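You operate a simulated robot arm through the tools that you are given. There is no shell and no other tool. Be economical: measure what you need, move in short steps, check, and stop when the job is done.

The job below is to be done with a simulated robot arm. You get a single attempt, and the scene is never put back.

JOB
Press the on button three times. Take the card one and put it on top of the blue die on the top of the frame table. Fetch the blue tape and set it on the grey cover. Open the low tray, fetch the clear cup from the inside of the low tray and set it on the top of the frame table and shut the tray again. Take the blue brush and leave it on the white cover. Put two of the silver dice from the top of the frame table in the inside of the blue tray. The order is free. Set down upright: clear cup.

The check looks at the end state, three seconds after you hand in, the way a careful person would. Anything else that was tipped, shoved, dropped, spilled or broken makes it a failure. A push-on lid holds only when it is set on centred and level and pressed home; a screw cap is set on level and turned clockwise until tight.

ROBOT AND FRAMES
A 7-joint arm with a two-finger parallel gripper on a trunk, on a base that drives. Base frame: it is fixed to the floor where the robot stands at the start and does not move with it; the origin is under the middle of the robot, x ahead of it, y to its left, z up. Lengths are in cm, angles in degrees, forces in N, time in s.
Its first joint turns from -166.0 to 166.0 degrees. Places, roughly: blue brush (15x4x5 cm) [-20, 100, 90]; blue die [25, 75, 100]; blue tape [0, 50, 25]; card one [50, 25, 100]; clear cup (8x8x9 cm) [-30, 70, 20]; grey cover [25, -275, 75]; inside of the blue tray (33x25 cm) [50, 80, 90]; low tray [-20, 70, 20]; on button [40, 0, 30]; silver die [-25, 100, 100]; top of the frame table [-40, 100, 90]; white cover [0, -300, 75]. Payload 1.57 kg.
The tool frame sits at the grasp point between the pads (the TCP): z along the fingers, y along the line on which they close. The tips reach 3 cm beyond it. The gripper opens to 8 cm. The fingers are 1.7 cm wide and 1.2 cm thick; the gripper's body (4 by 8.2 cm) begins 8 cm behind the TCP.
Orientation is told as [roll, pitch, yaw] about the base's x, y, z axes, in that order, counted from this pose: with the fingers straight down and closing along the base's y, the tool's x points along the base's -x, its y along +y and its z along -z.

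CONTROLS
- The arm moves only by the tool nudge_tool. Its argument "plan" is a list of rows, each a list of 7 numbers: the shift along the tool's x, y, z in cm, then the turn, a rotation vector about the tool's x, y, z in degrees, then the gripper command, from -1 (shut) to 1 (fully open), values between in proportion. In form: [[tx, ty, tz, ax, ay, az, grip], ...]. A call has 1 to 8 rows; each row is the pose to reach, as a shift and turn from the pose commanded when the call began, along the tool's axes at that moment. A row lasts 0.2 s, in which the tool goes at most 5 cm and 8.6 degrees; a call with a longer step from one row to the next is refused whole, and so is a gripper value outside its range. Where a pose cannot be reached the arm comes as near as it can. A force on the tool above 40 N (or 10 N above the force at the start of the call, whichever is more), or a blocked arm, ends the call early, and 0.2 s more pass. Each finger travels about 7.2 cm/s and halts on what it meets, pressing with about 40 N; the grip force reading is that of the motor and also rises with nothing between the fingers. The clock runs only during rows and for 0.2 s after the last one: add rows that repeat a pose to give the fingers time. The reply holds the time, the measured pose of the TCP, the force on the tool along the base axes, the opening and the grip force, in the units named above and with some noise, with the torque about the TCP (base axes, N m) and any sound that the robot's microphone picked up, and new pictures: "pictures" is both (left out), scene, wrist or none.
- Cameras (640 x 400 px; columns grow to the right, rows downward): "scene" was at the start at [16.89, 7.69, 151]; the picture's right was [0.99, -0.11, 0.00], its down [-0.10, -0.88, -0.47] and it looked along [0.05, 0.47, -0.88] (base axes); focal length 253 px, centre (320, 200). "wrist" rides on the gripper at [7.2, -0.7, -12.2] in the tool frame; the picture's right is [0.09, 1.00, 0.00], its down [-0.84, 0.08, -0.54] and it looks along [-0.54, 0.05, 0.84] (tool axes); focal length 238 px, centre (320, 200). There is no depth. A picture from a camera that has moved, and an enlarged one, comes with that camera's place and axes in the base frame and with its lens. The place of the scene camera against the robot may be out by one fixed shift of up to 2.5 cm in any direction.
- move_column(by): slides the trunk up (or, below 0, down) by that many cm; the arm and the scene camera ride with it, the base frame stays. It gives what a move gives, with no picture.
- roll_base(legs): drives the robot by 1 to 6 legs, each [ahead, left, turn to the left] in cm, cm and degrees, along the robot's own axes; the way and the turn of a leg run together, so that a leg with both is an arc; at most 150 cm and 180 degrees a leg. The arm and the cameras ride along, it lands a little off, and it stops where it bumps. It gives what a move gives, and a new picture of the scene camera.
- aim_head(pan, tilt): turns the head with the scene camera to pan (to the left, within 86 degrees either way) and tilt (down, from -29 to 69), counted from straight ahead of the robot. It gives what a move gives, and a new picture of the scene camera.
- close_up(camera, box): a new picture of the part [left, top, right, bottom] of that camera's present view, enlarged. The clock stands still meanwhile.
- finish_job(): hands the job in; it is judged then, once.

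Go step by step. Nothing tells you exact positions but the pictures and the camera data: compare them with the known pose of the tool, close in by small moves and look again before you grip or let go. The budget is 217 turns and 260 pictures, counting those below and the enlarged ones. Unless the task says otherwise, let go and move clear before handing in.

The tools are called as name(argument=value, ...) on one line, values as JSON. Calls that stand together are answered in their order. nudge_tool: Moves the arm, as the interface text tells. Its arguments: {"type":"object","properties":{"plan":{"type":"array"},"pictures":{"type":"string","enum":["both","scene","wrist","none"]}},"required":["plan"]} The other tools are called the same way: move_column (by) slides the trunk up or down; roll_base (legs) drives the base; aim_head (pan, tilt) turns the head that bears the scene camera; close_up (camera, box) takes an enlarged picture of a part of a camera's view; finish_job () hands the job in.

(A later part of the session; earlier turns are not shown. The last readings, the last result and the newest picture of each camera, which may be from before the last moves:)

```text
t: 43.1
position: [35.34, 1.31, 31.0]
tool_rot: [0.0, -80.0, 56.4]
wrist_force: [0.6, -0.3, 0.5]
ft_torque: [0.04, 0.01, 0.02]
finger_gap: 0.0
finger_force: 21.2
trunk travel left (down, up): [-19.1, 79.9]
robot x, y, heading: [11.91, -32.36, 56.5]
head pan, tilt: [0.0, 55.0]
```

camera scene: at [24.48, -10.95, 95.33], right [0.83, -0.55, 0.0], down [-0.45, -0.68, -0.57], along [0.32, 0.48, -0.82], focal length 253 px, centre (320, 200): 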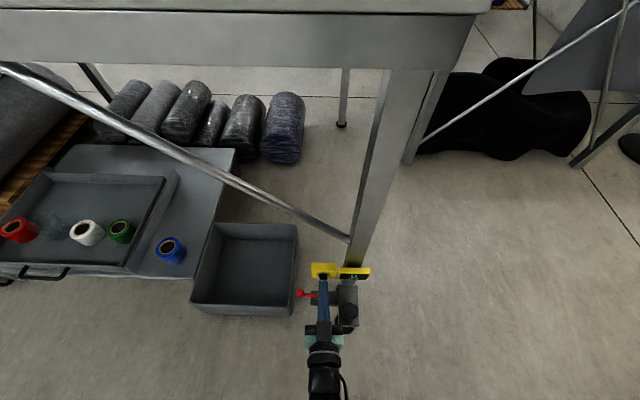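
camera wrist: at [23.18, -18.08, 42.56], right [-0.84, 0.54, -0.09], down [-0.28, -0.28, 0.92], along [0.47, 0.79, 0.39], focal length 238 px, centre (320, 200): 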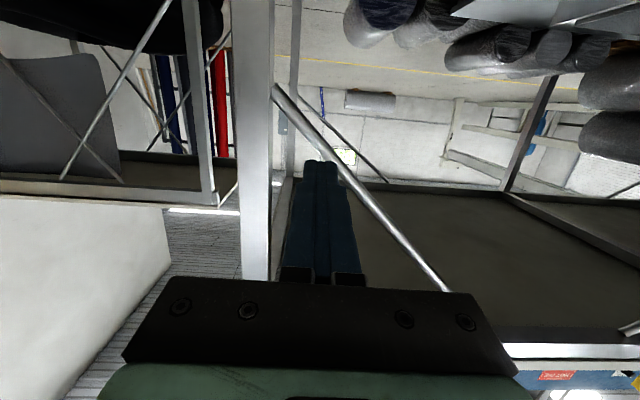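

Two clicks so far; checking the display, then the third press.

close_up(camera="scene", box=[290, 240, 390, 310])

nudge_tool(plan=[[-0.1, 0, 0.6, 0, 0, 0, -1], [-0.2, 0, 1.1, 0, 0, 0, -1], [-0.25, 0, 1.5, 0, 0, 0, -1], [-0.25, 0, 1.5, 0, 0, 0, -1]], pictures="none")

nudge_tool(plan=[[0.2, 0, -1.5, 0, 0, 0, -1], [1, 0, -5, 0, 0, 0, -1], [1.5, 0, -9, 0, 0, 0, -1], [1.5, 0, -9, 0, 0, 0, -1]], pictures="wrist")

close_up(camera="scene", box=[290, 240, 390, 310])

```text
5.71 times, centred on (340, 275) of scene
camera zoom: at [24.48, -10.95, 95.33], right [0.83, -0.55, 0.0], down [-0.45, -0.68, -0.57], along [0.32, 0.48, -0.82], focal length 1444 px, centre (206, -229)
```

zoom: 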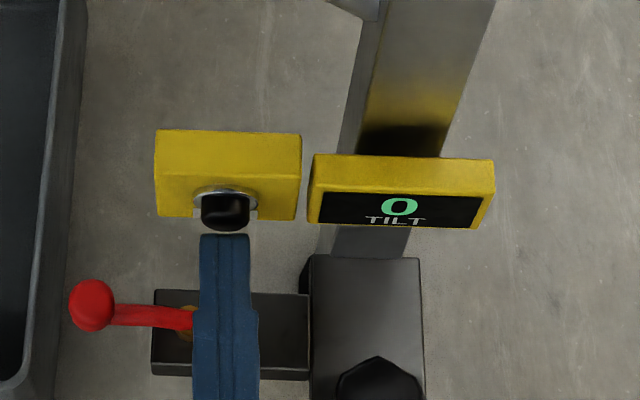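

```text
t: 44.1
position: [36.13, 2.39, 30.77]
tool_rot: [-0.1, -79.9, 56.5]
wrist_force: [-16.8, -26.7, 12.1]
ft_torque: [0.36, -0.29, -0.04]
finger_gap: 0.0
finger_force: 21.1
trunk travel left (down, up): [-19.1, 79.9]
robot x, y, heading: [11.87, -33.07, 56.2]
head pan, tilt: [0.0, 55.0]
heard: click
```

```text
t: 45.1
position: [30.98, -5.06, 30.9]
tool_rot: [-0.1, -80.0, 56.4]
wrist_force: [-0.2, -0.5, -0.5]
ft_torque: [0.01, 0.01, 0.04]
finger_gap: 0.01
finger_force: 21.4
trunk travel left (down, up): [-19.1, 79.9]
robot x, y, heading: [11.73, -32.42, 56.4]
head pan, tilt: [0.0, 55.0]
camera wrist: at [24.21, -16.41, 25.76], right [-0.84, 0.54, -0.09], down [-0.28, -0.28, 0.92], along [0.47, 0.79, 0.39], focal length 238 px, centre (320, 200)
```

wrist: 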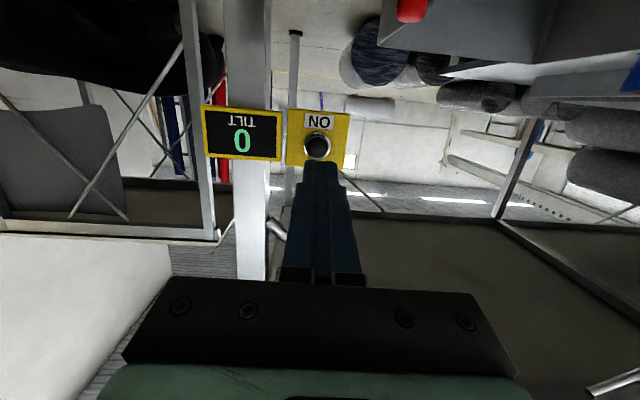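

```text
5.71 times, centred on (340, 275) of scene
camera zoom: at [24.48, -10.95, 95.33], right [0.83, -0.55, 0.0], down [-0.45, -0.68, -0.57], along [0.32, 0.48, -0.82], focal length 1444 px, centre (206, -229)
```

zoom: 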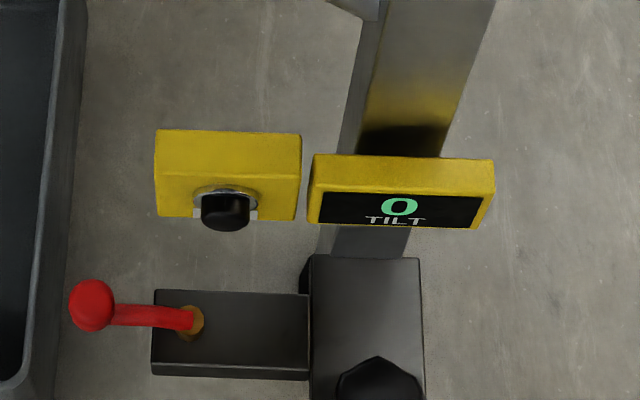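

Three clicks; display now on. Next I bring the tool back to vertical and drive left, to face the blue tape and tray.

nudge_tool(plan=[[0, 0, 0, 0, 8, 0, -1], [0, 0, 0, 0, 16, 0, -1], [0, 0, 0, 0, 24, 0, -1], [0, 0, 0, 0, 32, 0, -1], [0, 0, 0, 0, 40, 0, -1], [0, 0, 0, 0, 48, 0, 0], [0, 0, 0, 0, 56, 0, 1], [0, 0, 0, 0, 64, 0, 1]], pictures="none")

nudge_tool(plan=[[0, 0, 0, 0, 8, 0, 1], [0, 0, 0, 0, 16, 0, 1], [0, 0, 0, 0, 16, 0, 1]], pictures="none")

roll_base(legs=[[0, 46, 0]])

close_up(camera="wrist", box=[0, 0, 640, 400])

```text
t: 46.9
position: [31.12, -5.07, 30.98]
tool_rot: [0.0, -15.8, 56.3]
wrist_force: [0.1, 0.5, 0.3]
ft_torque: [0.0, 0.04, -0.02]
finger_gap: 8.0
finger_force: 0.0
trunk travel left (down, up): [-19.1, 79.9]
robot x, y, heading: [11.75, -32.44, 56.6]
head pan, tilt: [0.0, 55.0]
```

```text
t: 47.7
position: [31.03, -5.16, 31.05]
tool_rot: [0.0, 0.2, 56.4]
wrist_force: [0.0, 0.6, 0.2]
ft_torque: [0.0, -0.03, 0.03]
finger_gap: 7.97
finger_force: 0.0
trunk travel left (down, up): [-19.1, 79.9]
robot x, y, heading: [11.88, -32.53, 56.4]
head pan, tilt: [0.0, 55.0]
```

```text
t: 50.4
position: [-6.55, 20.15, 31.09]
tool_rot: [0.0, 0.0, 56.4]
wrist_force: [0.6, -0.1, 0.7]
ft_torque: [-0.02, 0.02, 0.02]
finger_gap: 7.99
finger_force: 0.1
trunk travel left (down, up): [-19.1, 79.9]
robot x, y, heading: [-25.49, -7.36, 56.5]
head pan, tilt: [0.0, 55.0]
camera scene: at [-13.21, 14.15, 95.33], right [0.83, -0.55, 0.0], down [-0.45, -0.68, -0.57], along [0.32, 0.48, -0.82], focal length 253 px, centre (320, 200)
```

scene: 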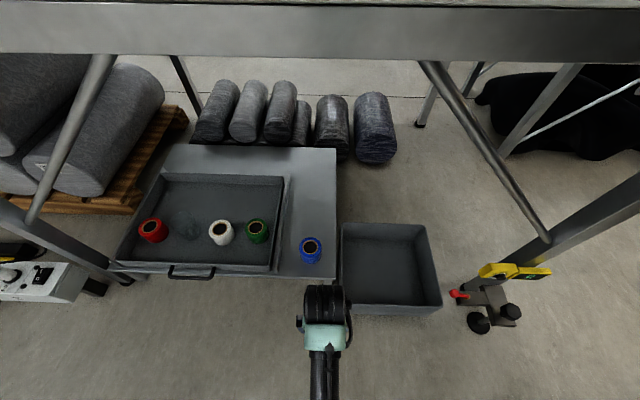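

```text
1.00 times, centred on (320, 200) of wrist (not enlarged: the box is as wide or as high as the picture)
camera zoom: at [-10.06, 13.74, 43.08], right [-0.88, 0.47, 0.0], down [0.4, 0.74, 0.54], along [0.26, 0.48, -0.84], focal length 238 px, centre (320, 200)
```

zoom: 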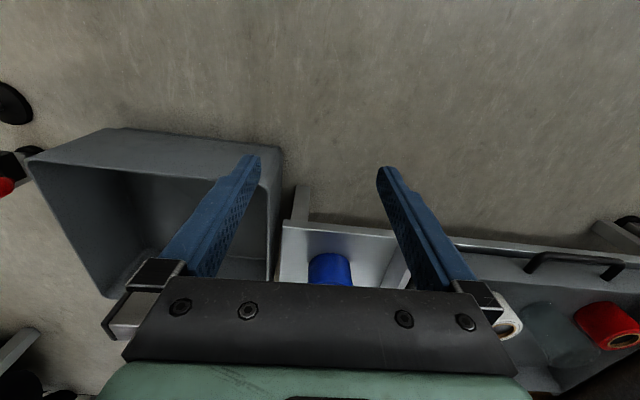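

Tape lies ~24 cm ahead and 4 cm left of the tool. I drive forward 10 and left 4, and lower the trunk a bit to gain reach.

roll_base(legs=[[10, 4, 0]])

nudge_tool(plan=[[-3, 0, 0, 0, 0, 0, 1], [-6, 0, 0, 0, 0, 0, 1], [-9, 0, 0, 0, 0, 0, 1], [-9, 0, 0, 0, 0, 0, 1]])

```text
t: 51.6
position: [-4.36, 30.57, 31.08]
tool_rot: [0.0, 0.0, 56.3]
wrist_force: [-0.5, 1.1, 0.1]
ft_torque: [0.01, 0.03, -0.02]
finger_gap: 7.97
finger_force: 0.1
trunk travel left (down, up): [-19.1, 79.9]
robot x, y, heading: [-23.38, 3.33, 56.2]
head pan, tilt: [0.0, 55.0]
camera scene: at [-10.98, 24.66, 95.33], right [0.83, -0.56, 0.0], down [-0.45, -0.68, -0.57], along [0.32, 0.48, -0.82], focal length 253 px, centre (320, 200)
```

scene: 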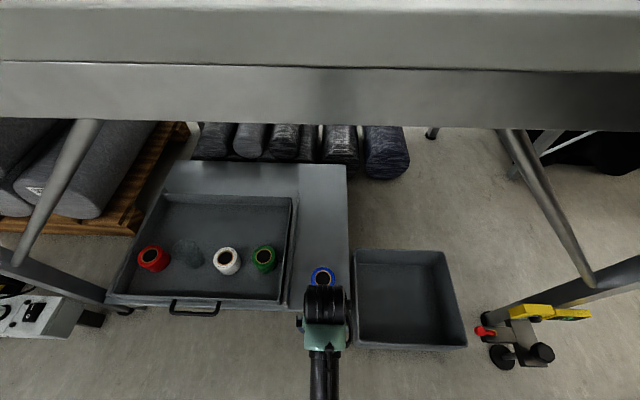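

```text
t: 52.6
position: [0.75, 37.96, 30.88]
tool_rot: [0.0, 0.0, 56.3]
wrist_force: [-0.1, -0.1, 0.6]
ft_torque: [-0.01, 0.01, 0.01]
finger_gap: 8.03
finger_force: 0.1
trunk travel left (down, up): [-19.1, 79.9]
robot x, y, heading: [-23.73, 3.3, 56.3]
head pan, tilt: [0.0, 55.0]
camera scene: at [-10.97, 24.67, 95.33], right [0.83, -0.56, 0.0], down [-0.45, -0.68, -0.57], along [0.32, 0.48, -0.82], focal length 253 px, centre (320, 200)
camera wrist: at [-2.74, 31.74, 43.03], right [-0.88, 0.48, 0.0], down [0.4, 0.74, 0.54], along [0.26, 0.48, -0.84], focal length 238 px, centre (320, 200)
```

scene: 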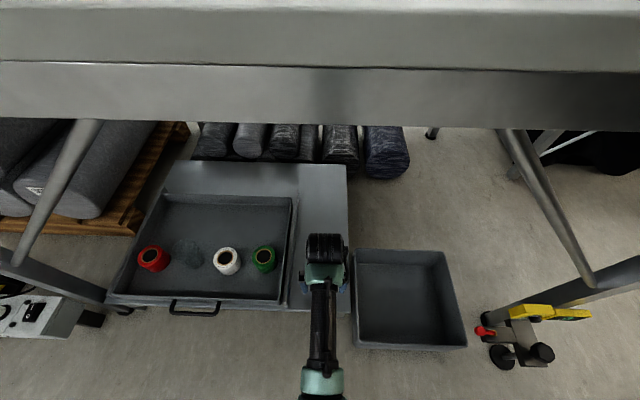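
wrist: 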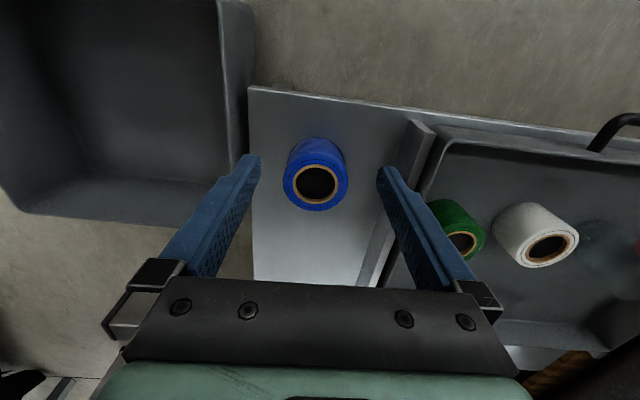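

Tape is seen as an upright ring just ahead. I lower the trunk some to triangulate its top.

move_column(by=-6)

close_up(camera="wrist", box=[160, 50, 480, 250])

```text
t: 53.6
position: [0.76, 37.98, 25.0]
tool_rot: [0.0, 0.0, 56.3]
wrist_force: [-0.3, -0.1, 0.6]
ft_torque: [0.01, 0.0, 0.06]
finger_gap: 8.0
finger_force: 0.1
trunk travel left (down, up): [-13.1, 85.9]
robot x, y, heading: [-23.48, 3.74, 56.4]
head pan, tilt: [0.0, 55.0]
```

```text
2.00 times, centred on (320, 150) of wrist
camera zoom: at [-2.76, 31.72, 37.03], right [-0.88, 0.48, 0.0], down [0.4, 0.74, 0.54], along [0.26, 0.48, -0.84], focal length 477 px, centre (320, 300)
```

zoom: 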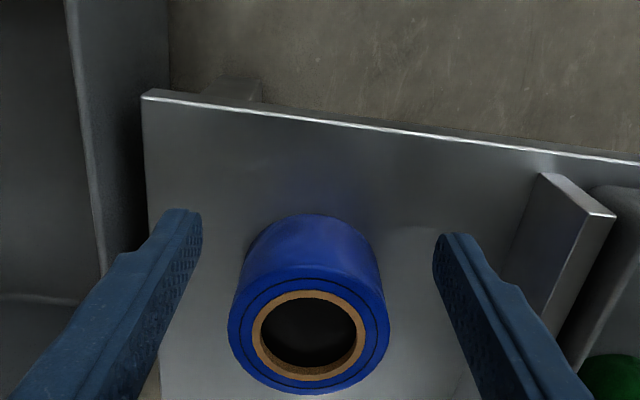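

Tape top centre ≈ (3.7,42.7,20.2), diameter 7 cm, shelf at z≈15. I move over it.

nudge_tool(plan=[[-3, 0.1, 0, 0, 0, 0, 1], [-5.6, 0.17, 0, 0, 0, 0, 1], [-5.6, 0.17, 0, 0, 0, 0, 1]], pictures="wrist")

```text
t: 54.4
position: [3.55, 42.73, 25.03]
tool_rot: [0.0, 0.0, 56.3]
wrist_force: [0.0, 0.5, 1.3]
ft_torque: [-0.04, -0.03, 0.02]
finger_gap: 7.97
finger_force: 0.1
trunk travel left (down, up): [-13.1, 85.9]
robot x, y, heading: [-23.33, 2.7, 56.2]
head pan, tilt: [0.0, 55.0]
camera wrist: at [0.14, 36.44, 37.06], right [-0.88, 0.48, 0.0], down [0.4, 0.74, 0.54], along [0.26, 0.48, -0.84], focal length 238 px, centre (320, 200)
```

wrist: 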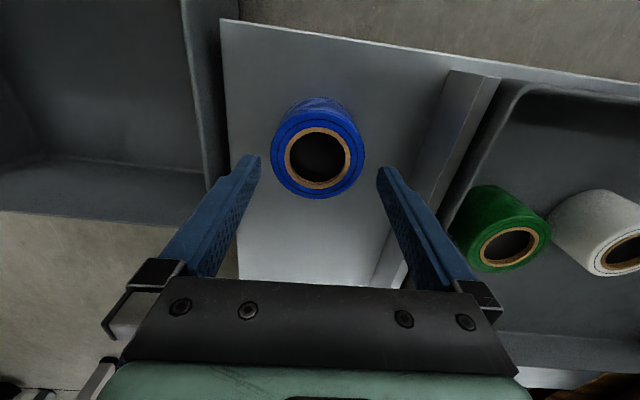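

Aligned over the tape. Descending and gripping.

nudge_tool(plan=[[0, 0, 2, 0, 0, 0, 1], [0, 0, 4, 0, 0, 0, 1], [0, 0, 6, 0, 0, 0, 1], [0, 0, 6, 0, 0, 0, 1]], pictures="wrist")

```text
t: 55.4
position: [3.67, 42.72, 18.98]
tool_rot: [0.0, 0.0, 56.3]
wrist_force: [0.5, 0.1, -0.5]
ft_torque: [-0.04, 0.02, -0.01]
finger_gap: 7.99
finger_force: 0.1
trunk travel left (down, up): [-13.1, 85.9]
robot x, y, heading: [-23.76, 3.14, 56.1]
head pan, tilt: [0.0, 55.0]
camera wrist: at [0.2, 36.45, 31.05], right [-0.88, 0.48, 0.0], down [0.4, 0.74, 0.54], along [0.26, 0.48, -0.84], focal length 238 px, centre (320, 200)
```

wrist: 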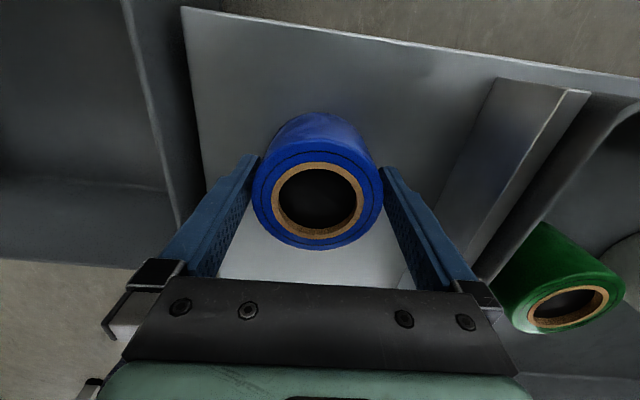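

Fingers straddle the tape. Grip and lift a little.

nudge_tool(plan=[[0, 0, 0, 0, 0, 0, 0], [0, 0, 0, 0, 0, 0, -1], [0, 0, 0, 0, 0, 0, -1], [0, 0, -2, 0, 0, 0, -1], [0, 0, -6, 0, 0, 0, -1], [0, 0, -9, 0, 0, 0, -1]], pictures="wrist")

```text
t: 56.8
position: [3.58, 42.84, 28.11]
tool_rot: [0.0, 0.1, 56.3]
wrist_force: [-0.5, 1.2, -2.2]
ft_torque: [0.02, 0.03, 0.01]
finger_gap: 7.11
finger_force: 40.2
trunk travel left (down, up): [-13.1, 85.9]
robot x, y, heading: [-23.66, 3.17, 56.6]
head pan, tilt: [0.0, 55.0]
camera wrist: at [0.19, 36.45, 40.16], right [-0.88, 0.48, 0.0], down [0.4, 0.74, 0.54], along [0.26, 0.48, -0.84], focal length 238 px, centre (320, 200)
```

wrist: 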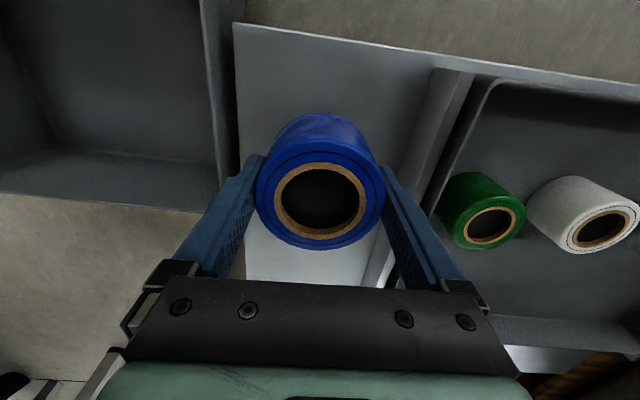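

Tape is held. I retract from under the table, raise the trunk and drive toward the covers' shelf (right-behind), in stages.

nudge_tool(plan=[[4.5, 0, 0, 0, 0, 0, -1], [9, 0, 0, 0, 0, 0, -1], [13.5, 0, 0, 0, 0, 0, -1], [18, 0, 0, 0, 0, 0, -1], [22, 0, 0, 0, 0, 0, -1], [26, 0, 0, 0, 0, 0, -1], [26, 0, 0, 0, 0, 0, -1]], pictures="none")

roll_base(legs=[[-100, -34, 0], [-80, -27, 0], [0, 0, -90]])

move_column(by=40)

aim_head(pan=0, tilt=35)

```text
t: 58.4
position: [-10.81, 21.14, 27.92]
tool_rot: [0.0, -0.1, 56.3]
wrist_force: [-0.1, -0.1, -1.3]
ft_torque: [0.01, 0.01, -0.02]
finger_gap: 7.1
finger_force: 40.2
trunk travel left (down, up): [-13.1, 85.9]
robot x, y, heading: [-23.52, 3.38, 56.6]
head pan, tilt: [0.0, 55.0]
```

```text
t: 71.7
position: [-58.05, -192.19, 27.89]
tool_rot: [-0.1, 0.0, -35.7]
wrist_force: [-0.6, -0.9, -1.3]
ft_torque: [-0.01, -0.02, 0.0]
finger_gap: 7.09
finger_force: 39.9
trunk travel left (down, up): [-13.1, 85.9]
robot x, y, heading: [-75.41, -178.66, -36.0]
head pan, tilt: [0.0, 55.0]
camera scene: at [-56.59, -191.52, 89.33], right [-0.59, -0.81, 0.0], down [-0.66, 0.48, -0.57], along [0.47, -0.34, -0.82], focal length 253 px, centre (320, 200)
```

scene: 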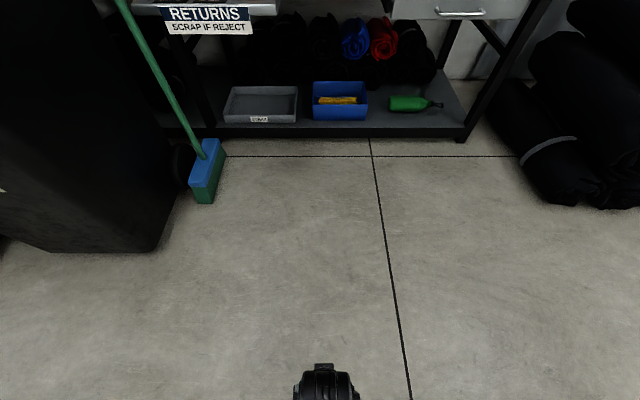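

```text
t: 75.6
position: [-58.02, -192.07, 67.88]
tool_rot: [-0.1, 0.0, -35.8]
wrist_force: [-0.7, 0.0, -1.8]
ft_torque: [0.01, -0.02, 0.01]
finger_gap: 7.09
finger_force: 39.3
trunk travel left (down, up): [-53.1, 45.9]
robot x, y, heading: [-75.21, -178.37, -35.9]
head pan, tilt: [0.0, 55.0]
```

```text
t: 76.4
position: [-58.01, -191.96, 67.92]
tool_rot: [-0.1, 0.0, -35.9]
wrist_force: [-0.1, 0.2, -1.6]
ft_torque: [0.0, -0.01, 0.01]
finger_gap: 7.1
finger_force: 39.9
trunk travel left (down, up): [-53.1, 45.9]
robot x, y, heading: [-75.27, -178.48, -35.9]
head pan, tilt: [0.0, 35.0]
camera scene: at [-55.3, -192.45, 132.15], right [-0.59, -0.81, 0.0], down [-0.47, 0.34, -0.82], along [0.66, -0.48, -0.57], focal length 253 px, centre (320, 200)
```

scene: 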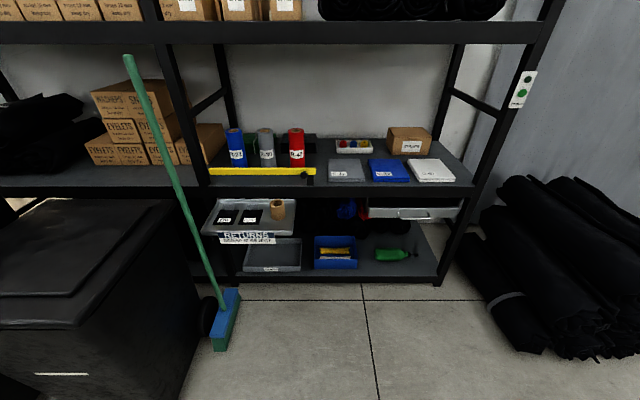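

The shelf with grey, blue and white covers is right ahead; the grey one about 126 cm ahead and 12 cm right of the base. I drive closer.

roll_base(legs=[[50, -11.6, 0], [21, 0, 0]])

aim_head(pan=0, tilt=60)

```text
t: 80.7
position: [-7.17, -243.47, 67.86]
tool_rot: [-0.1, -0.1, -35.9]
wrist_force: [0.2, -0.2, -1.2]
ft_torque: [0.01, 0.02, 0.01]
finger_gap: 7.09
finger_force: 40.2
trunk travel left (down, up): [-53.1, 45.9]
robot x, y, heading: [-24.79, -230.19, -36.2]
head pan, tilt: [0.0, 35.0]
camera scene: at [-4.49, -243.96, 132.14], right [-0.59, -0.81, 0.0], down [-0.46, 0.34, -0.82], along [0.66, -0.48, -0.57], focal length 253 px, centre (320, 200)
```

scene: 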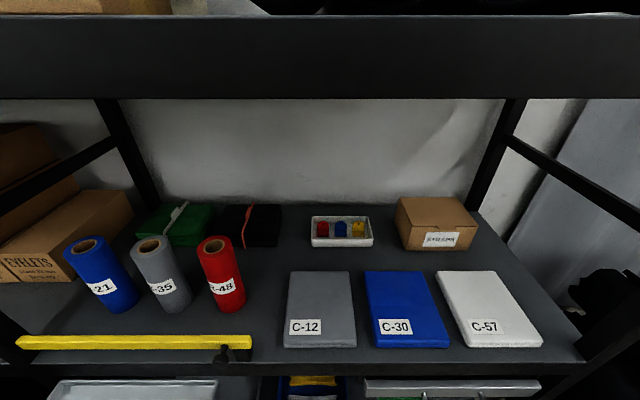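

```text
t: 81.5
position: [-7.23, -243.57, 67.82]
tool_rot: [0.1, 0.0, -36.0]
wrist_force: [0.5, 0.4, -1.5]
ft_torque: [-0.02, 0.01, 0.01]
finger_gap: 7.12
finger_force: 39.7
trunk travel left (down, up): [-53.1, 45.9]
robot x, y, heading: [-24.62, -229.9, -36.2]
head pan, tilt: [0.0, 60.0]
camera scene: at [-6.27, -242.67, 128.73], right [-0.59, -0.81, 0.0], down [-0.7, 0.51, -0.5], along [0.41, -0.29, -0.87], focal length 253 px, centre (320, 200)
```

scene: 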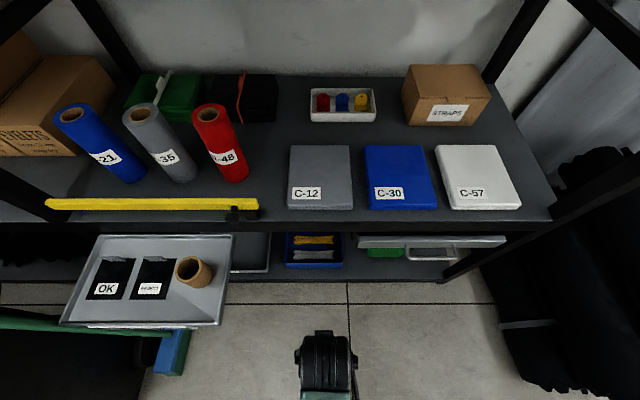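

Grey cover centre ≈ (22.9,-263.4), 58 cm ahead. I edge forward 4 and right 6, then bring the tape over it.

roll_base(legs=[[4.5, -6, 0]])

nudge_tool(plan=[[0, 0, -5, 0, 0, 0, -1], [0, 0, -10, 0, 0, 0, -1], [0, 0, -15, 0, 0, 0, -1], [0, 0, -18, 0, 0, 0, -1], [-4, 1, -18, 0, 0, 0, -1], [-8, 2, -18, 0, 0, 0, -1], [-12, 3, -18, 0, 0, 0, -1], [-16, 4, -18, 0, 0, 0, -1]], pictures="none")

nudge_tool(plan=[[-4, 1, 0, 0, 0, 0, -1], [-8, 2, 0, 0, 0, 0, -1], [-10, 2, 0, 0, 0, 0, -1], [-10, 2, 0, 0, 0, 0, -1]])

```text
t: 82.6
position: [-7.04, -251.0, 67.84]
tool_rot: [-0.1, 0.1, -36.0]
wrist_force: [0.1, -0.5, -1.1]
ft_torque: [0.0, -0.01, -0.02]
finger_gap: 7.07
finger_force: 39.7
trunk travel left (down, up): [-53.1, 45.9]
robot x, y, heading: [-24.68, -237.3, -36.0]
head pan, tilt: [0.0, 60.0]
camera scene: at [-6.22, -250.19, 128.71], right [-0.59, -0.81, 0.0], down [-0.7, 0.51, -0.5], along [0.4, -0.29, -0.87], focal length 253 px, centre (320, 200)
```

scene: 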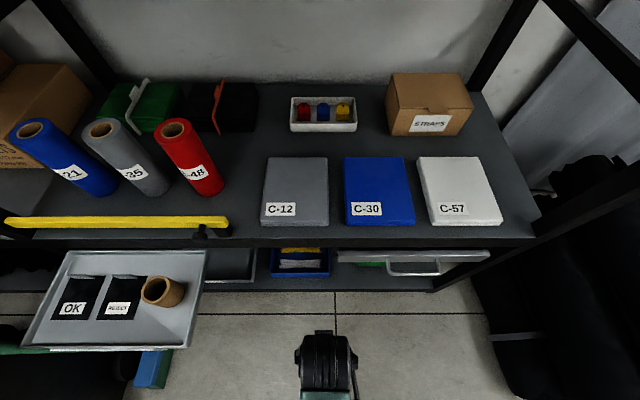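

```text
t: 84.4
position: [-7.0, -251.06, 75.85]
tool_rot: [0.0, 0.0, -36.0]
wrist_force: [0.0, -0.3, -1.4]
ft_torque: [0.0, 0.0, -0.04]
finger_gap: 7.11
finger_force: 40.4
out of reach, approached as far as the arm can: row 2, 3, 4, 5, 6, 7, 8
trunk travel left (down, up): [-53.1, 45.9]
robot x, y, heading: [-24.58, -237.2, -36.2]
head pan, tilt: [0.0, 60.0]
```

```text
t: 85.4
position: [1.91, -255.79, 75.83]
tool_rot: [-0.1, 0.0, -36.0]
wrist_force: [0.0, 0.1, -1.0]
ft_torque: [-0.02, 0.03, 0.01]
finger_gap: 7.11
finger_force: 40.0
trunk travel left (down, up): [-53.1, 45.9]
robot x, y, heading: [-24.23, -237.4, -35.8]
head pan, tilt: [0.0, 60.0]
camera scene: at [-6.21, -250.11, 128.72], right [-0.59, -0.81, 0.0], down [-0.7, 0.51, -0.5], along [0.4, -0.29, -0.87], focal length 253 px, centre (320, 200)
camera wrist: at [-4.34, -252.03, 87.9], right [0.51, 0.86, 0.0], down [0.72, -0.43, 0.54], along [0.47, -0.28, -0.84], focal length 238 px, centre (320, 200)
```

scene: 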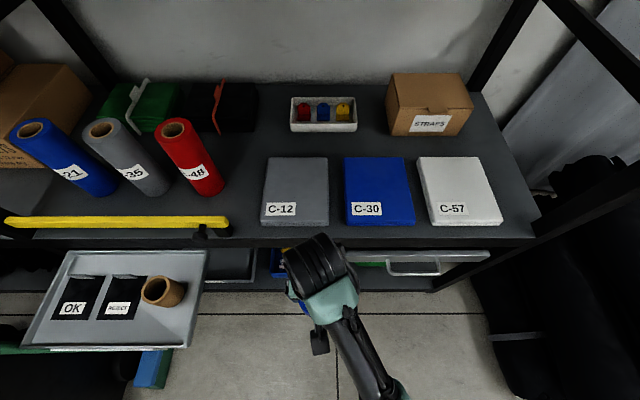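
wrist: 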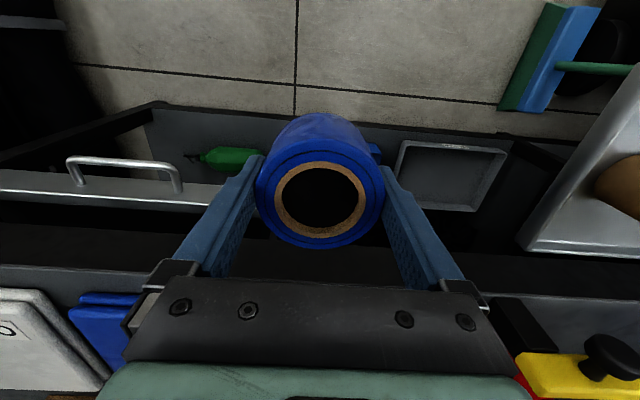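

I raise the trunk so the tape clears the shelf edge, then extend over the grey cover.

move_column(by=14)

nudge_tool(plan=[[-4, 1, 0, 0, 0, 0, -1], [-8, 2, 0, 0, 0, 0, -1], [-12, 3, 0, 0, 0, 0, -1], [-16, 4, 0, 0, 0, 0, -1], [-20, 5, 0, 0, 0, 0, -1], [-21.4, 5.6, 0, 0, 0, 0, -1], [-21.4, 5.6, 0, 0, 0, 0, -1]])

```text
t: 87.1
position: [1.77, -255.74, 89.95]
tool_rot: [0.1, 0.0, -36.0]
wrist_force: [-0.1, 0.0, -2.0]
ft_torque: [0.01, -0.03, 0.01]
finger_gap: 7.11
finger_force: 40.4
trunk travel left (down, up): [-67.1, 31.9]
robot x, y, heading: [-24.81, -237.65, -35.9]
head pan, tilt: [0.0, 60.0]
```

```text
t: 88.7
position: [22.5, -263.72, 89.86]
tool_rot: [0.0, 0.0, -35.9]
wrist_force: [-0.2, -0.3, -2.1]
ft_torque: [0.01, 0.0, 0.01]
finger_gap: 7.1
finger_force: 39.6
trunk travel left (down, up): [-67.1, 31.9]
robot x, y, heading: [-24.61, -237.5, -36.1]
head pan, tilt: [0.0, 60.0]
camera scene: at [-6.21, -250.13, 142.72], right [-0.59, -0.81, 0.0], down [-0.7, 0.51, -0.5], along [0.4, -0.29, -0.87], focal length 253 px, centre (320, 200)
camera wrist: at [16.27, -260.02, 101.88], right [0.51, 0.86, 0.0], down [0.72, -0.43, 0.54], along [0.47, -0.28, -0.84], focal length 238 px, centre (320, 200)
```

scene: 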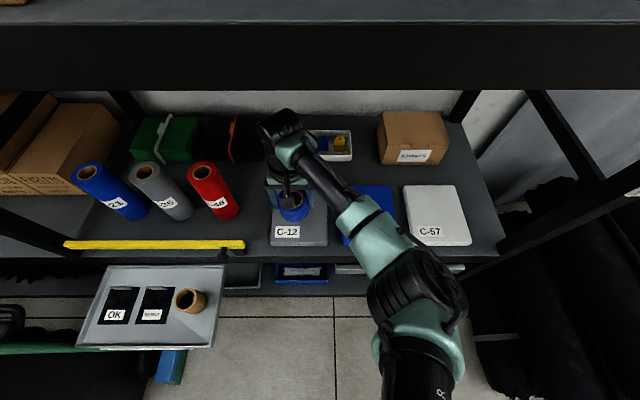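
wrist: 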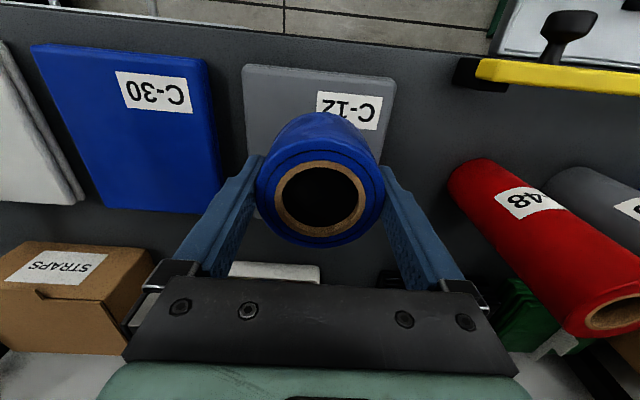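

Tape is over the grey cover. I shift 1.5 cm deeper and lower toward contact.

nudge_tool(plan=[[-1.5, -0.3, 2, 0, 0, 0, -1], [-1.5, -0.3, 4, 0, 0, 0, -1], [-1.5, -0.3, 6, 0, 0, 0, -1], [-1.5, -0.3, 6.8, 0, 0, 0, -1], [-1.5, -0.3, 7.4, 0, 0, 0, -1], [-1.5, -0.3, 7.8, 0, 0, 0, -1]])

close_up(camera="scene", box=[240, 140, 400, 260])

```text
t: 90.1
position: [23.42, -265.04, 81.92]
tool_rot: [0.1, 0.0, -36.1]
wrist_force: [0.0, 0.0, -1.4]
ft_torque: [0.01, 0.0, 0.01]
finger_gap: 7.1
finger_force: 40.0
trunk travel left (down, up): [-67.1, 31.9]
robot x, y, heading: [-24.25, -237.9, -36.1]
head pan, tilt: [0.0, 60.0]
camera scene: at [-6.21, -250.13, 142.72], right [-0.59, -0.81, 0.0], down [-0.7, 0.51, -0.5], along [0.4, -0.29, -0.87], focal length 253 px, centre (320, 200)
camera wrist: at [17.24, -261.29, 94.12], right [0.51, 0.86, 0.0], down [0.72, -0.43, 0.54], along [0.47, -0.28, -0.84], focal length 238 px, centre (320, 200)
```

scene: 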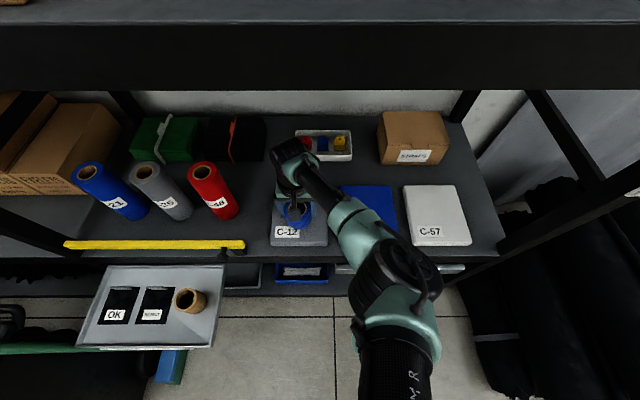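
wrist: 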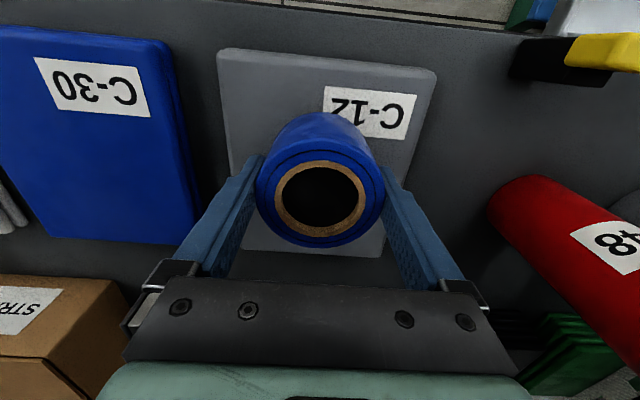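

```text
3.33 times, centred on (320, 200) of scene
camera zoom: at [-6.21, -250.13, 142.72], right [-0.59, -0.81, 0.0], down [-0.7, 0.51, -0.5], along [0.4, -0.29, -0.87], focal length 842 px, centre (320, 200)
```

zoom: 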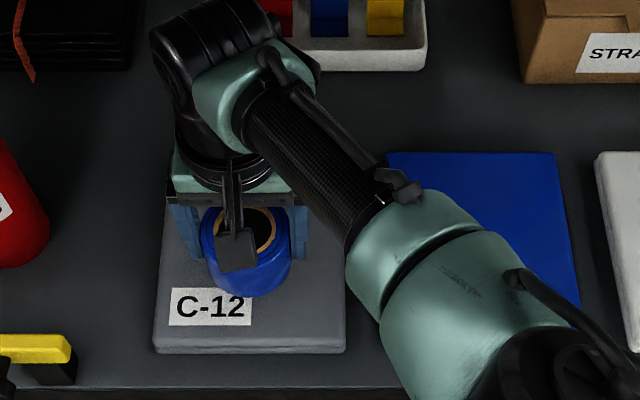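

Not touching yet. I lower in small steps and read the force.

nudge_tool(plan=[[0, 0, 0.3, 0, 0, 0, -1], [0, 0, 0.6, 0, 0, 0, -1], [0, 0, 0.9, 0, 0, 0, -1]], pictures="none")

nudge_tool(plan=[[0, 0, 0.3, 0, 0, 0, -1], [0, 0, 0.6, 0, 0, 0, -1]], pictures="wrist")

```text
t: 90.9
position: [23.47, -265.14, 81.2]
tool_rot: [-0.1, 0.0, -36.0]
wrist_force: [0.4, -0.7, -1.4]
ft_torque: [0.0, 0.04, 0.02]
finger_gap: 7.1
finger_force: 40.2
trunk travel left (down, up): [-67.1, 31.9]
robot x, y, heading: [-24.48, -237.38, -36.2]
head pan, tilt: [0.0, 60.0]
```

```text
t: 91.5
position: [23.54, -264.95, 80.56]
tool_rot: [-0.1, 0.0, -35.9]
wrist_force: [-0.7, 0.7, -1.4]
ft_torque: [0.02, 0.02, -0.02]
finger_gap: 7.09
finger_force: 40.2
trunk travel left (down, up): [-67.1, 31.9]
robot x, y, heading: [-24.61, -237.32, -35.8]
head pan, tilt: [0.0, 60.0]
camera wrist: at [17.24, -261.23, 92.58], right [0.51, 0.86, 0.0], down [0.72, -0.43, 0.54], along [0.47, -0.28, -0.84], focal length 238 px, centre (320, 200)
```

wrist: 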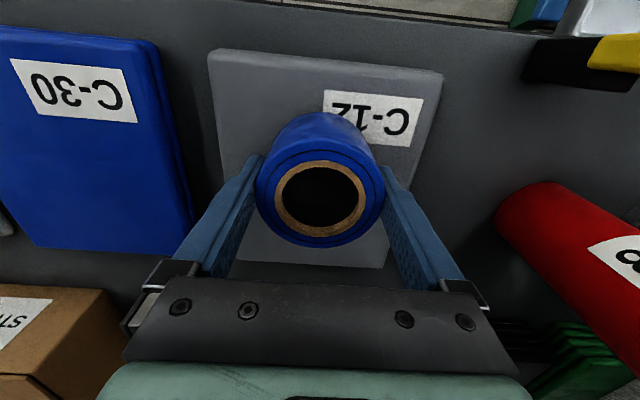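

Still free; continue downward.

nudge_tool(plan=[[0, 0, 0.3, 0, 0, 0, -1], [0, 0, 0.6, 0, 0, 0, -1], [0, 0, 0.9, 0, 0, 0, -1]], pictures="none")

nudge_tool(plan=[[0, 0, 0.3, 0, 0, 0, -1], [0, 0, 0.6, 0, 0, 0, -1]], pictures="wrist")

```text
t: 92.3
position: [23.53, -264.98, 79.71]
tool_rot: [0.0, 0.0, -35.9]
wrist_force: [-0.7, 0.3, -2.1]
ft_torque: [0.01, 0.0, -0.02]
finger_gap: 7.09
finger_force: 40.2
trunk travel left (down, up): [-67.1, 31.9]
robot x, y, heading: [-24.77, -237.6, -35.8]
head pan, tilt: [0.0, 60.0]
```

```text
t: 92.9
position: [23.5, -264.91, 79.15]
tool_rot: [0.0, 0.0, -36.1]
wrist_force: [1.0, -0.3, -0.8]
ft_torque: [0.0, -0.02, 0.0]
finger_gap: 7.09
finger_force: 40.2
trunk travel left (down, up): [-67.1, 31.9]
robot x, y, heading: [-24.66, -237.6, -36.5]
head pan, tilt: [0.0, 60.0]
camera wrist: at [17.27, -261.2, 91.17], right [0.51, 0.86, 0.0], down [0.72, -0.43, 0.54], along [0.47, -0.28, -0.84], focal length 238 px, centre (320, 200)
```

wrist: 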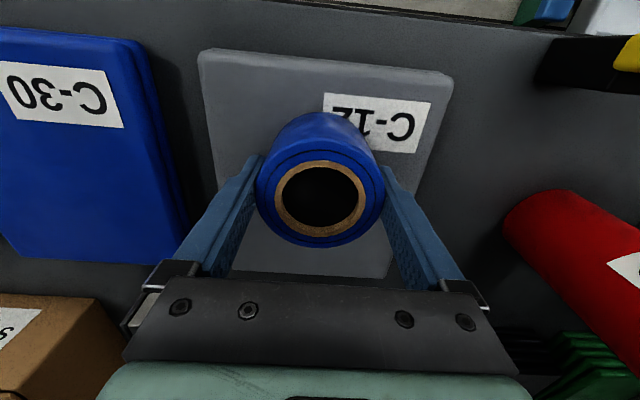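

Cover top estimated near 75.5; contact imminent. Small steps.

nudge_tool(plan=[[0, 0, 0.2, 0, 0, 0, -1], [0, 0, 0.4, 0, 0, 0, -1]], pictures="none")

nudge_tool(plan=[[0, 0, 0.2, 0, 0, 0, -1], [0, 0, 0.4, 0, 0, 0, -1]], pictures="none")

```text
t: 93.5
position: [23.52, -265.04, 79.08]
tool_rot: [0.1, -0.2, -36.0]
wrist_force: [-2.0, 1.4, 21.8]
ft_torque: [0.43, 0.56, 0.09]
finger_gap: 7.1
finger_force: 39.6
trunk travel left (down, up): [-67.1, 31.9]
robot x, y, heading: [-24.45, -237.25, -36.1]
head pan, tilt: [0.0, 60.0]
```

```text
t: 94.1
position: [23.49, -265.02, 78.58]
tool_rot: [0.1, -0.5, -36.0]
wrist_force: [-1.4, -0.6, 33.5]
ft_torque: [-0.48, 0.21, 0.06]
finger_gap: 7.08
finger_force: 39.7
trunk travel left (down, up): [-67.1, 31.9]
robot x, y, heading: [-24.74, -237.51, -35.8]
head pan, tilt: [0.0, 60.0]
```

In contact. I back off slightly, open and lift.

nudge_tool(plan=[[0, 0, -0.4, 0, 0, 0, -1], [0, 0, -0.4, 0, 0, 0, 0.9], [0, 0, -0.4, 0, 0, 0, 1], [0, 0, -0.4, 0, 0, 0, 1], [0, 0, -4, 0, 0, 0, 1], [0, 0, -8, 0, 0, 0, 1], [0, 0, -11, 0, 0, 0, 1]])

```text
t: 95.7
position: [23.43, -264.84, 89.35]
tool_rot: [0.0, 0.1, -36.1]
wrist_force: [0.0, -0.4, -0.2]
ft_torque: [0.0, 0.01, -0.02]
finger_gap: 8.01
finger_force: 0.0
trunk travel left (down, up): [-67.1, 31.9]
robot x, y, heading: [-24.51, -237.89, -35.8]
head pan, tilt: [0.0, 60.0]
camera scene: at [-6.25, -250.12, 142.73], right [-0.59, -0.81, 0.0], down [-0.7, 0.51, -0.5], along [0.4, -0.29, -0.87], focal length 253 px, centre (320, 200)
camera wrist: at [17.14, -261.11, 101.33], right [0.51, 0.86, 0.0], down [0.72, -0.43, 0.54], along [0.47, -0.28, -0.84], focal length 238 px, centre (320, 200)
```

scene: 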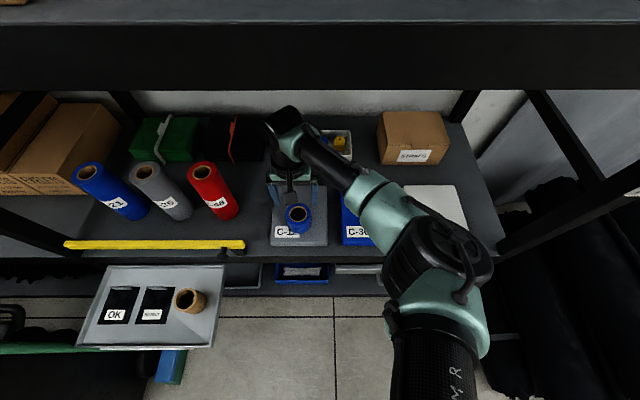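
wrist: 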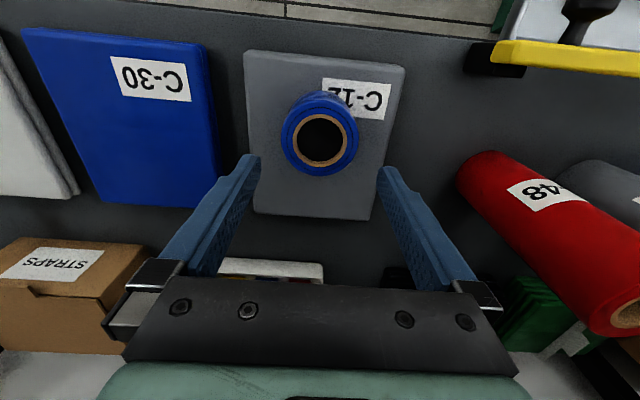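

Tape rests on the grey cover. I retract, and drive back to the frame table along the known path, heading for the low tray.

nudge_tool(plan=[[4.5, -1, 0, 0, 0, 0, 1], [9, -2, 0, 0, 0, 0, 1], [13.5, -3, 0, 0, 0, 0, 1], [18, -4, 0, 0, 0, 0, 1], [22.5, -5, 0, 0, 0, 0, 1], [26, -6, 0, 0, 0, 0, 1]], pictures="scene")

roll_base(legs=[[-76, 18, 0], [0, 0, 92.3], [100, 34, 0], [70, 26, 0], [0, 40, 0]])

```text
t: 97.1
position: [-1.05, -254.43, 89.17]
tool_rot: [0.2, -0.1, -35.9]
wrist_force: [0.4, 0.0, -1.1]
ft_torque: [0.0, -0.01, -0.02]
finger_gap: 8.0
finger_force: 0.1
trunk travel left (down, up): [-67.1, 31.9]
robot x, y, heading: [-24.2, -237.39, -35.8]
head pan, tilt: [0.0, 60.0]
camera scene: at [-6.27, -250.08, 142.74], right [-0.59, -0.81, 0.0], down [-0.7, 0.51, -0.5], along [0.41, -0.29, -0.87], focal length 253 px, centre (320, 200)
```

scene: 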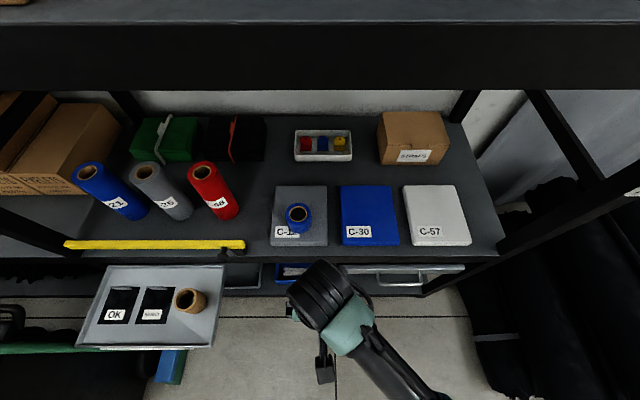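

```text
t: 116.0
position: [-49.92, 43.91, 89.16]
tool_rot: [0.1, 0.0, 56.0]
wrist_force: [-0.6, -0.7, 0.1]
ft_torque: [-0.01, -0.01, -0.02]
finger_gap: 8.02
finger_force: 0.0
trunk travel left (down, up): [-67.1, 31.9]
robot x, y, heading: [-66.09, 19.57, 55.9]
head pan, tilt: [0.0, 60.0]
camera scene: at [-53.67, 40.71, 142.73], right [0.83, -0.56, 0.0], down [-0.48, -0.72, -0.5], along [0.28, 0.41, -0.87], focal length 253 px, centre (320, 200)
```

scene: 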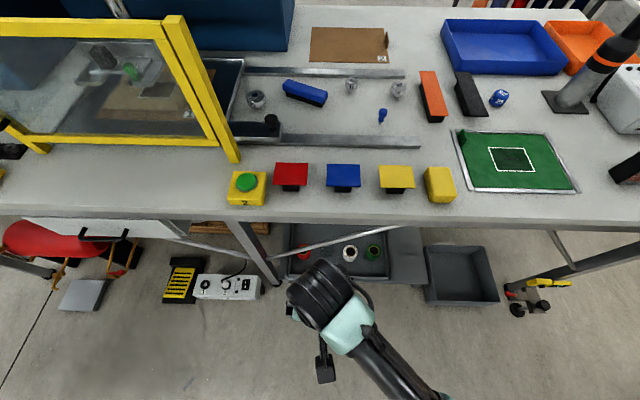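

I'm facing the tray area with a good overview. I lower the trunk to inspect the tray and handle.

move_column(by=-40)

move_column(by=-12)

aim_head(pan=0, tilt=55)

nudge_tool(plan=[[-2, -2, 0, 0, 0, 8, 1], [-2, -4, 0, 0, 0, 16, 1], [-2, -6, 0, 0, 0, 24, 1], [-2, -7, 0, 0, 0, 32, 1], [-2, -7, 0, 0, 0, 40, 1], [-2, -7, 0, 0, 0, 48, 1], [-2, -7, 0, 0, 0, 56, 1], [-2, -7, 0, 0, 0, 64, 1]], pictures="none")

nudge_tool(plan=[[0, 0, 0, 0, 0, 8, 1], [0, 0, 0, 0, 0, 16, 1], [0, 0, 0, 0, 0, 24, 1], [0, 0, 0, 0, 0, 26, 1]])

```text
t: 119.8
position: [-49.86, 43.85, 49.08]
tool_rot: [0.1, 0.0, 56.0]
wrist_force: [0.6, -0.1, -0.1]
ft_torque: [-0.01, 0.0, -0.05]
finger_gap: 7.99
finger_force: 0.0
trunk travel left (down, up): [-27.1, 71.9]
robot x, y, heading: [-65.94, 19.89, 55.9]
head pan, tilt: [0.0, 60.0]
```

```text
t: 121.3
position: [-49.77, 43.83, 37.18]
tool_rot: [0.0, 0.0, 56.1]
wrist_force: [-0.1, -1.5, 0.6]
ft_torque: [0.01, -0.01, 0.01]
finger_gap: 8.01
finger_force: 0.1
trunk travel left (down, up): [-15.1, 83.9]
robot x, y, heading: [-66.06, 19.87, 56.3]
head pan, tilt: [0.0, 60.0]
```

```text
t: 122.0
position: [-49.77, 43.94, 37.11]
tool_rot: [0.0, 0.1, 55.9]
wrist_force: [0.2, 0.8, -1.1]
ft_torque: [-0.02, 0.02, 0.01]
finger_gap: 8.01
finger_force: 0.1
trunk travel left (down, up): [-15.1, 83.9]
robot x, y, heading: [-66.19, 19.73, 56.0]
head pan, tilt: [0.0, 55.0]
camera scene: at [-53.33, 41.13, 91.33], right [0.83, -0.56, 0.0], down [-0.46, -0.68, -0.57], along [0.32, 0.47, -0.82], focal length 253 px, centre (320, 200)
```

scene: 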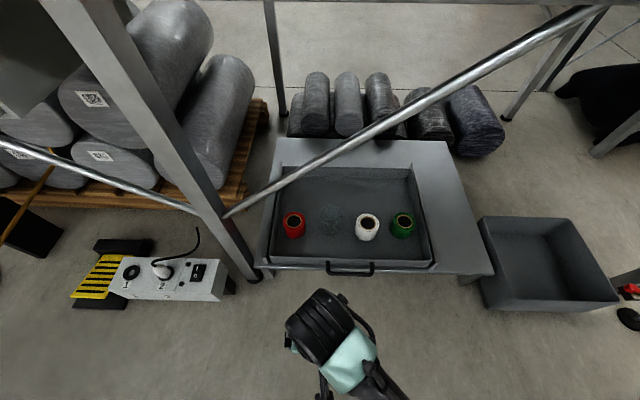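

```text
t: 123.8
position: [-42.86, 41.63, 37.14]
tool_rot: [0.0, 0.0, -8.3]
wrist_force: [0.8, -0.4, 0.6]
ft_torque: [0.01, 0.0, -0.04]
finger_gap: 7.99
finger_force: 0.1
trunk travel left (down, up): [-15.1, 83.9]
robot x, y, heading: [-66.1, 19.95, 56.0]
head pan, tilt: [0.0, 55.0]
```

```text
t: 124.8
position: [-42.83, 41.52, 37.17]
tool_rot: [0.0, 0.0, -34.2]
wrist_force: [-0.5, 0.9, -0.5]
ft_torque: [0.02, 0.01, 0.02]
finger_gap: 8.02
finger_force: 0.1
trunk travel left (down, up): [-15.1, 83.9]
robot x, y, heading: [-65.97, 19.75, 56.1]
head pan, tilt: [0.0, 55.0]
camera scene: at [-53.32, 41.13, 91.33], right [0.83, -0.56, 0.0], down [-0.46, -0.68, -0.57], along [0.32, 0.48, -0.82], focal length 253 px, centre (320, 200)
camera wrist: at [-49.2, 45.11, 49.15], right [0.48, 0.88, 0.0], down [0.74, -0.41, 0.54], along [0.47, -0.26, -0.84], focal length 238 px, centre (320, 200)
```

scene: 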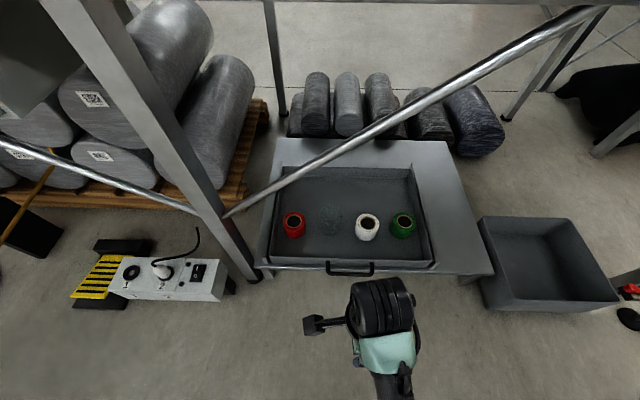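
wrist: 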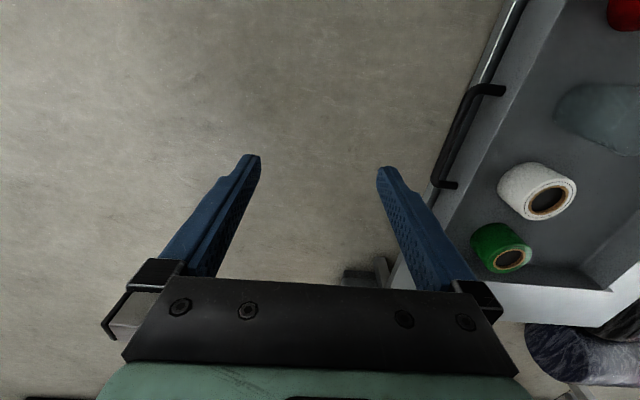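

Handle ≈ (-30.1,57.3,~15). Tool is turned so the fingers close fore-aft. I move closer and triangulate.

nudge_tool(plan=[[-0.5, 4, 0, 0, 0, 0, 1], [-1, 8, 0, 0, 0, 0, 1], [-1.6, 12, 0, 0, 0, 0, 1], [-1.6, 16, 0, 0, 0, 0, 1], [-1.6, 16, 4, 0, 0, 0, 1], [-1.6, 16, 8, 0, 0, 0, 1], [-1.6, 16, 8, 0, 0, 0, 1]])

```text
t: 126.4
position: [-32.55, 54.0, 28.97]
tool_rot: [0.0, 0.1, -34.0]
wrist_force: [-0.5, -0.4, 0.7]
ft_torque: [0.03, 0.01, -0.01]
finger_gap: 8.0
finger_force: 0.1
trunk travel left (down, up): [-15.1, 83.9]
robot x, y, heading: [-66.29, 19.77, 56.1]
head pan, tilt: [0.0, 55.0]
camera scene: at [-53.32, 41.14, 91.33], right [0.83, -0.56, 0.0], down [-0.46, -0.68, -0.57], along [0.32, 0.48, -0.82], focal length 253 px, centre (320, 200)
camera wrist: at [-38.84, 57.58, 41.08], right [0.48, 0.88, 0.0], down [0.74, -0.4, 0.54], along [0.48, -0.26, -0.84], focal length 238 px, centre (320, 200)
```

scene: 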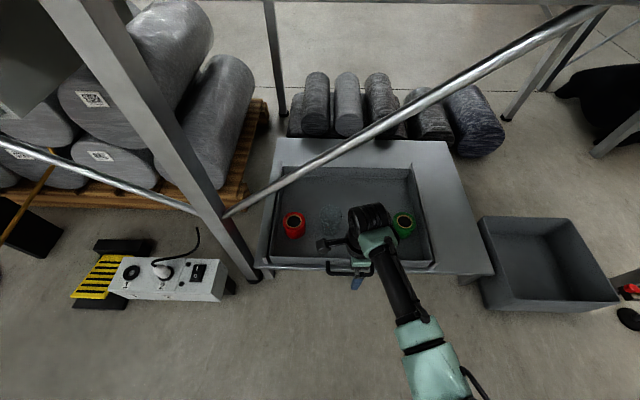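
wrist: 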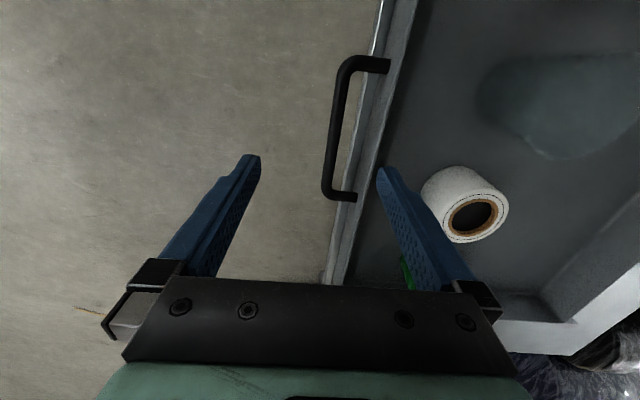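

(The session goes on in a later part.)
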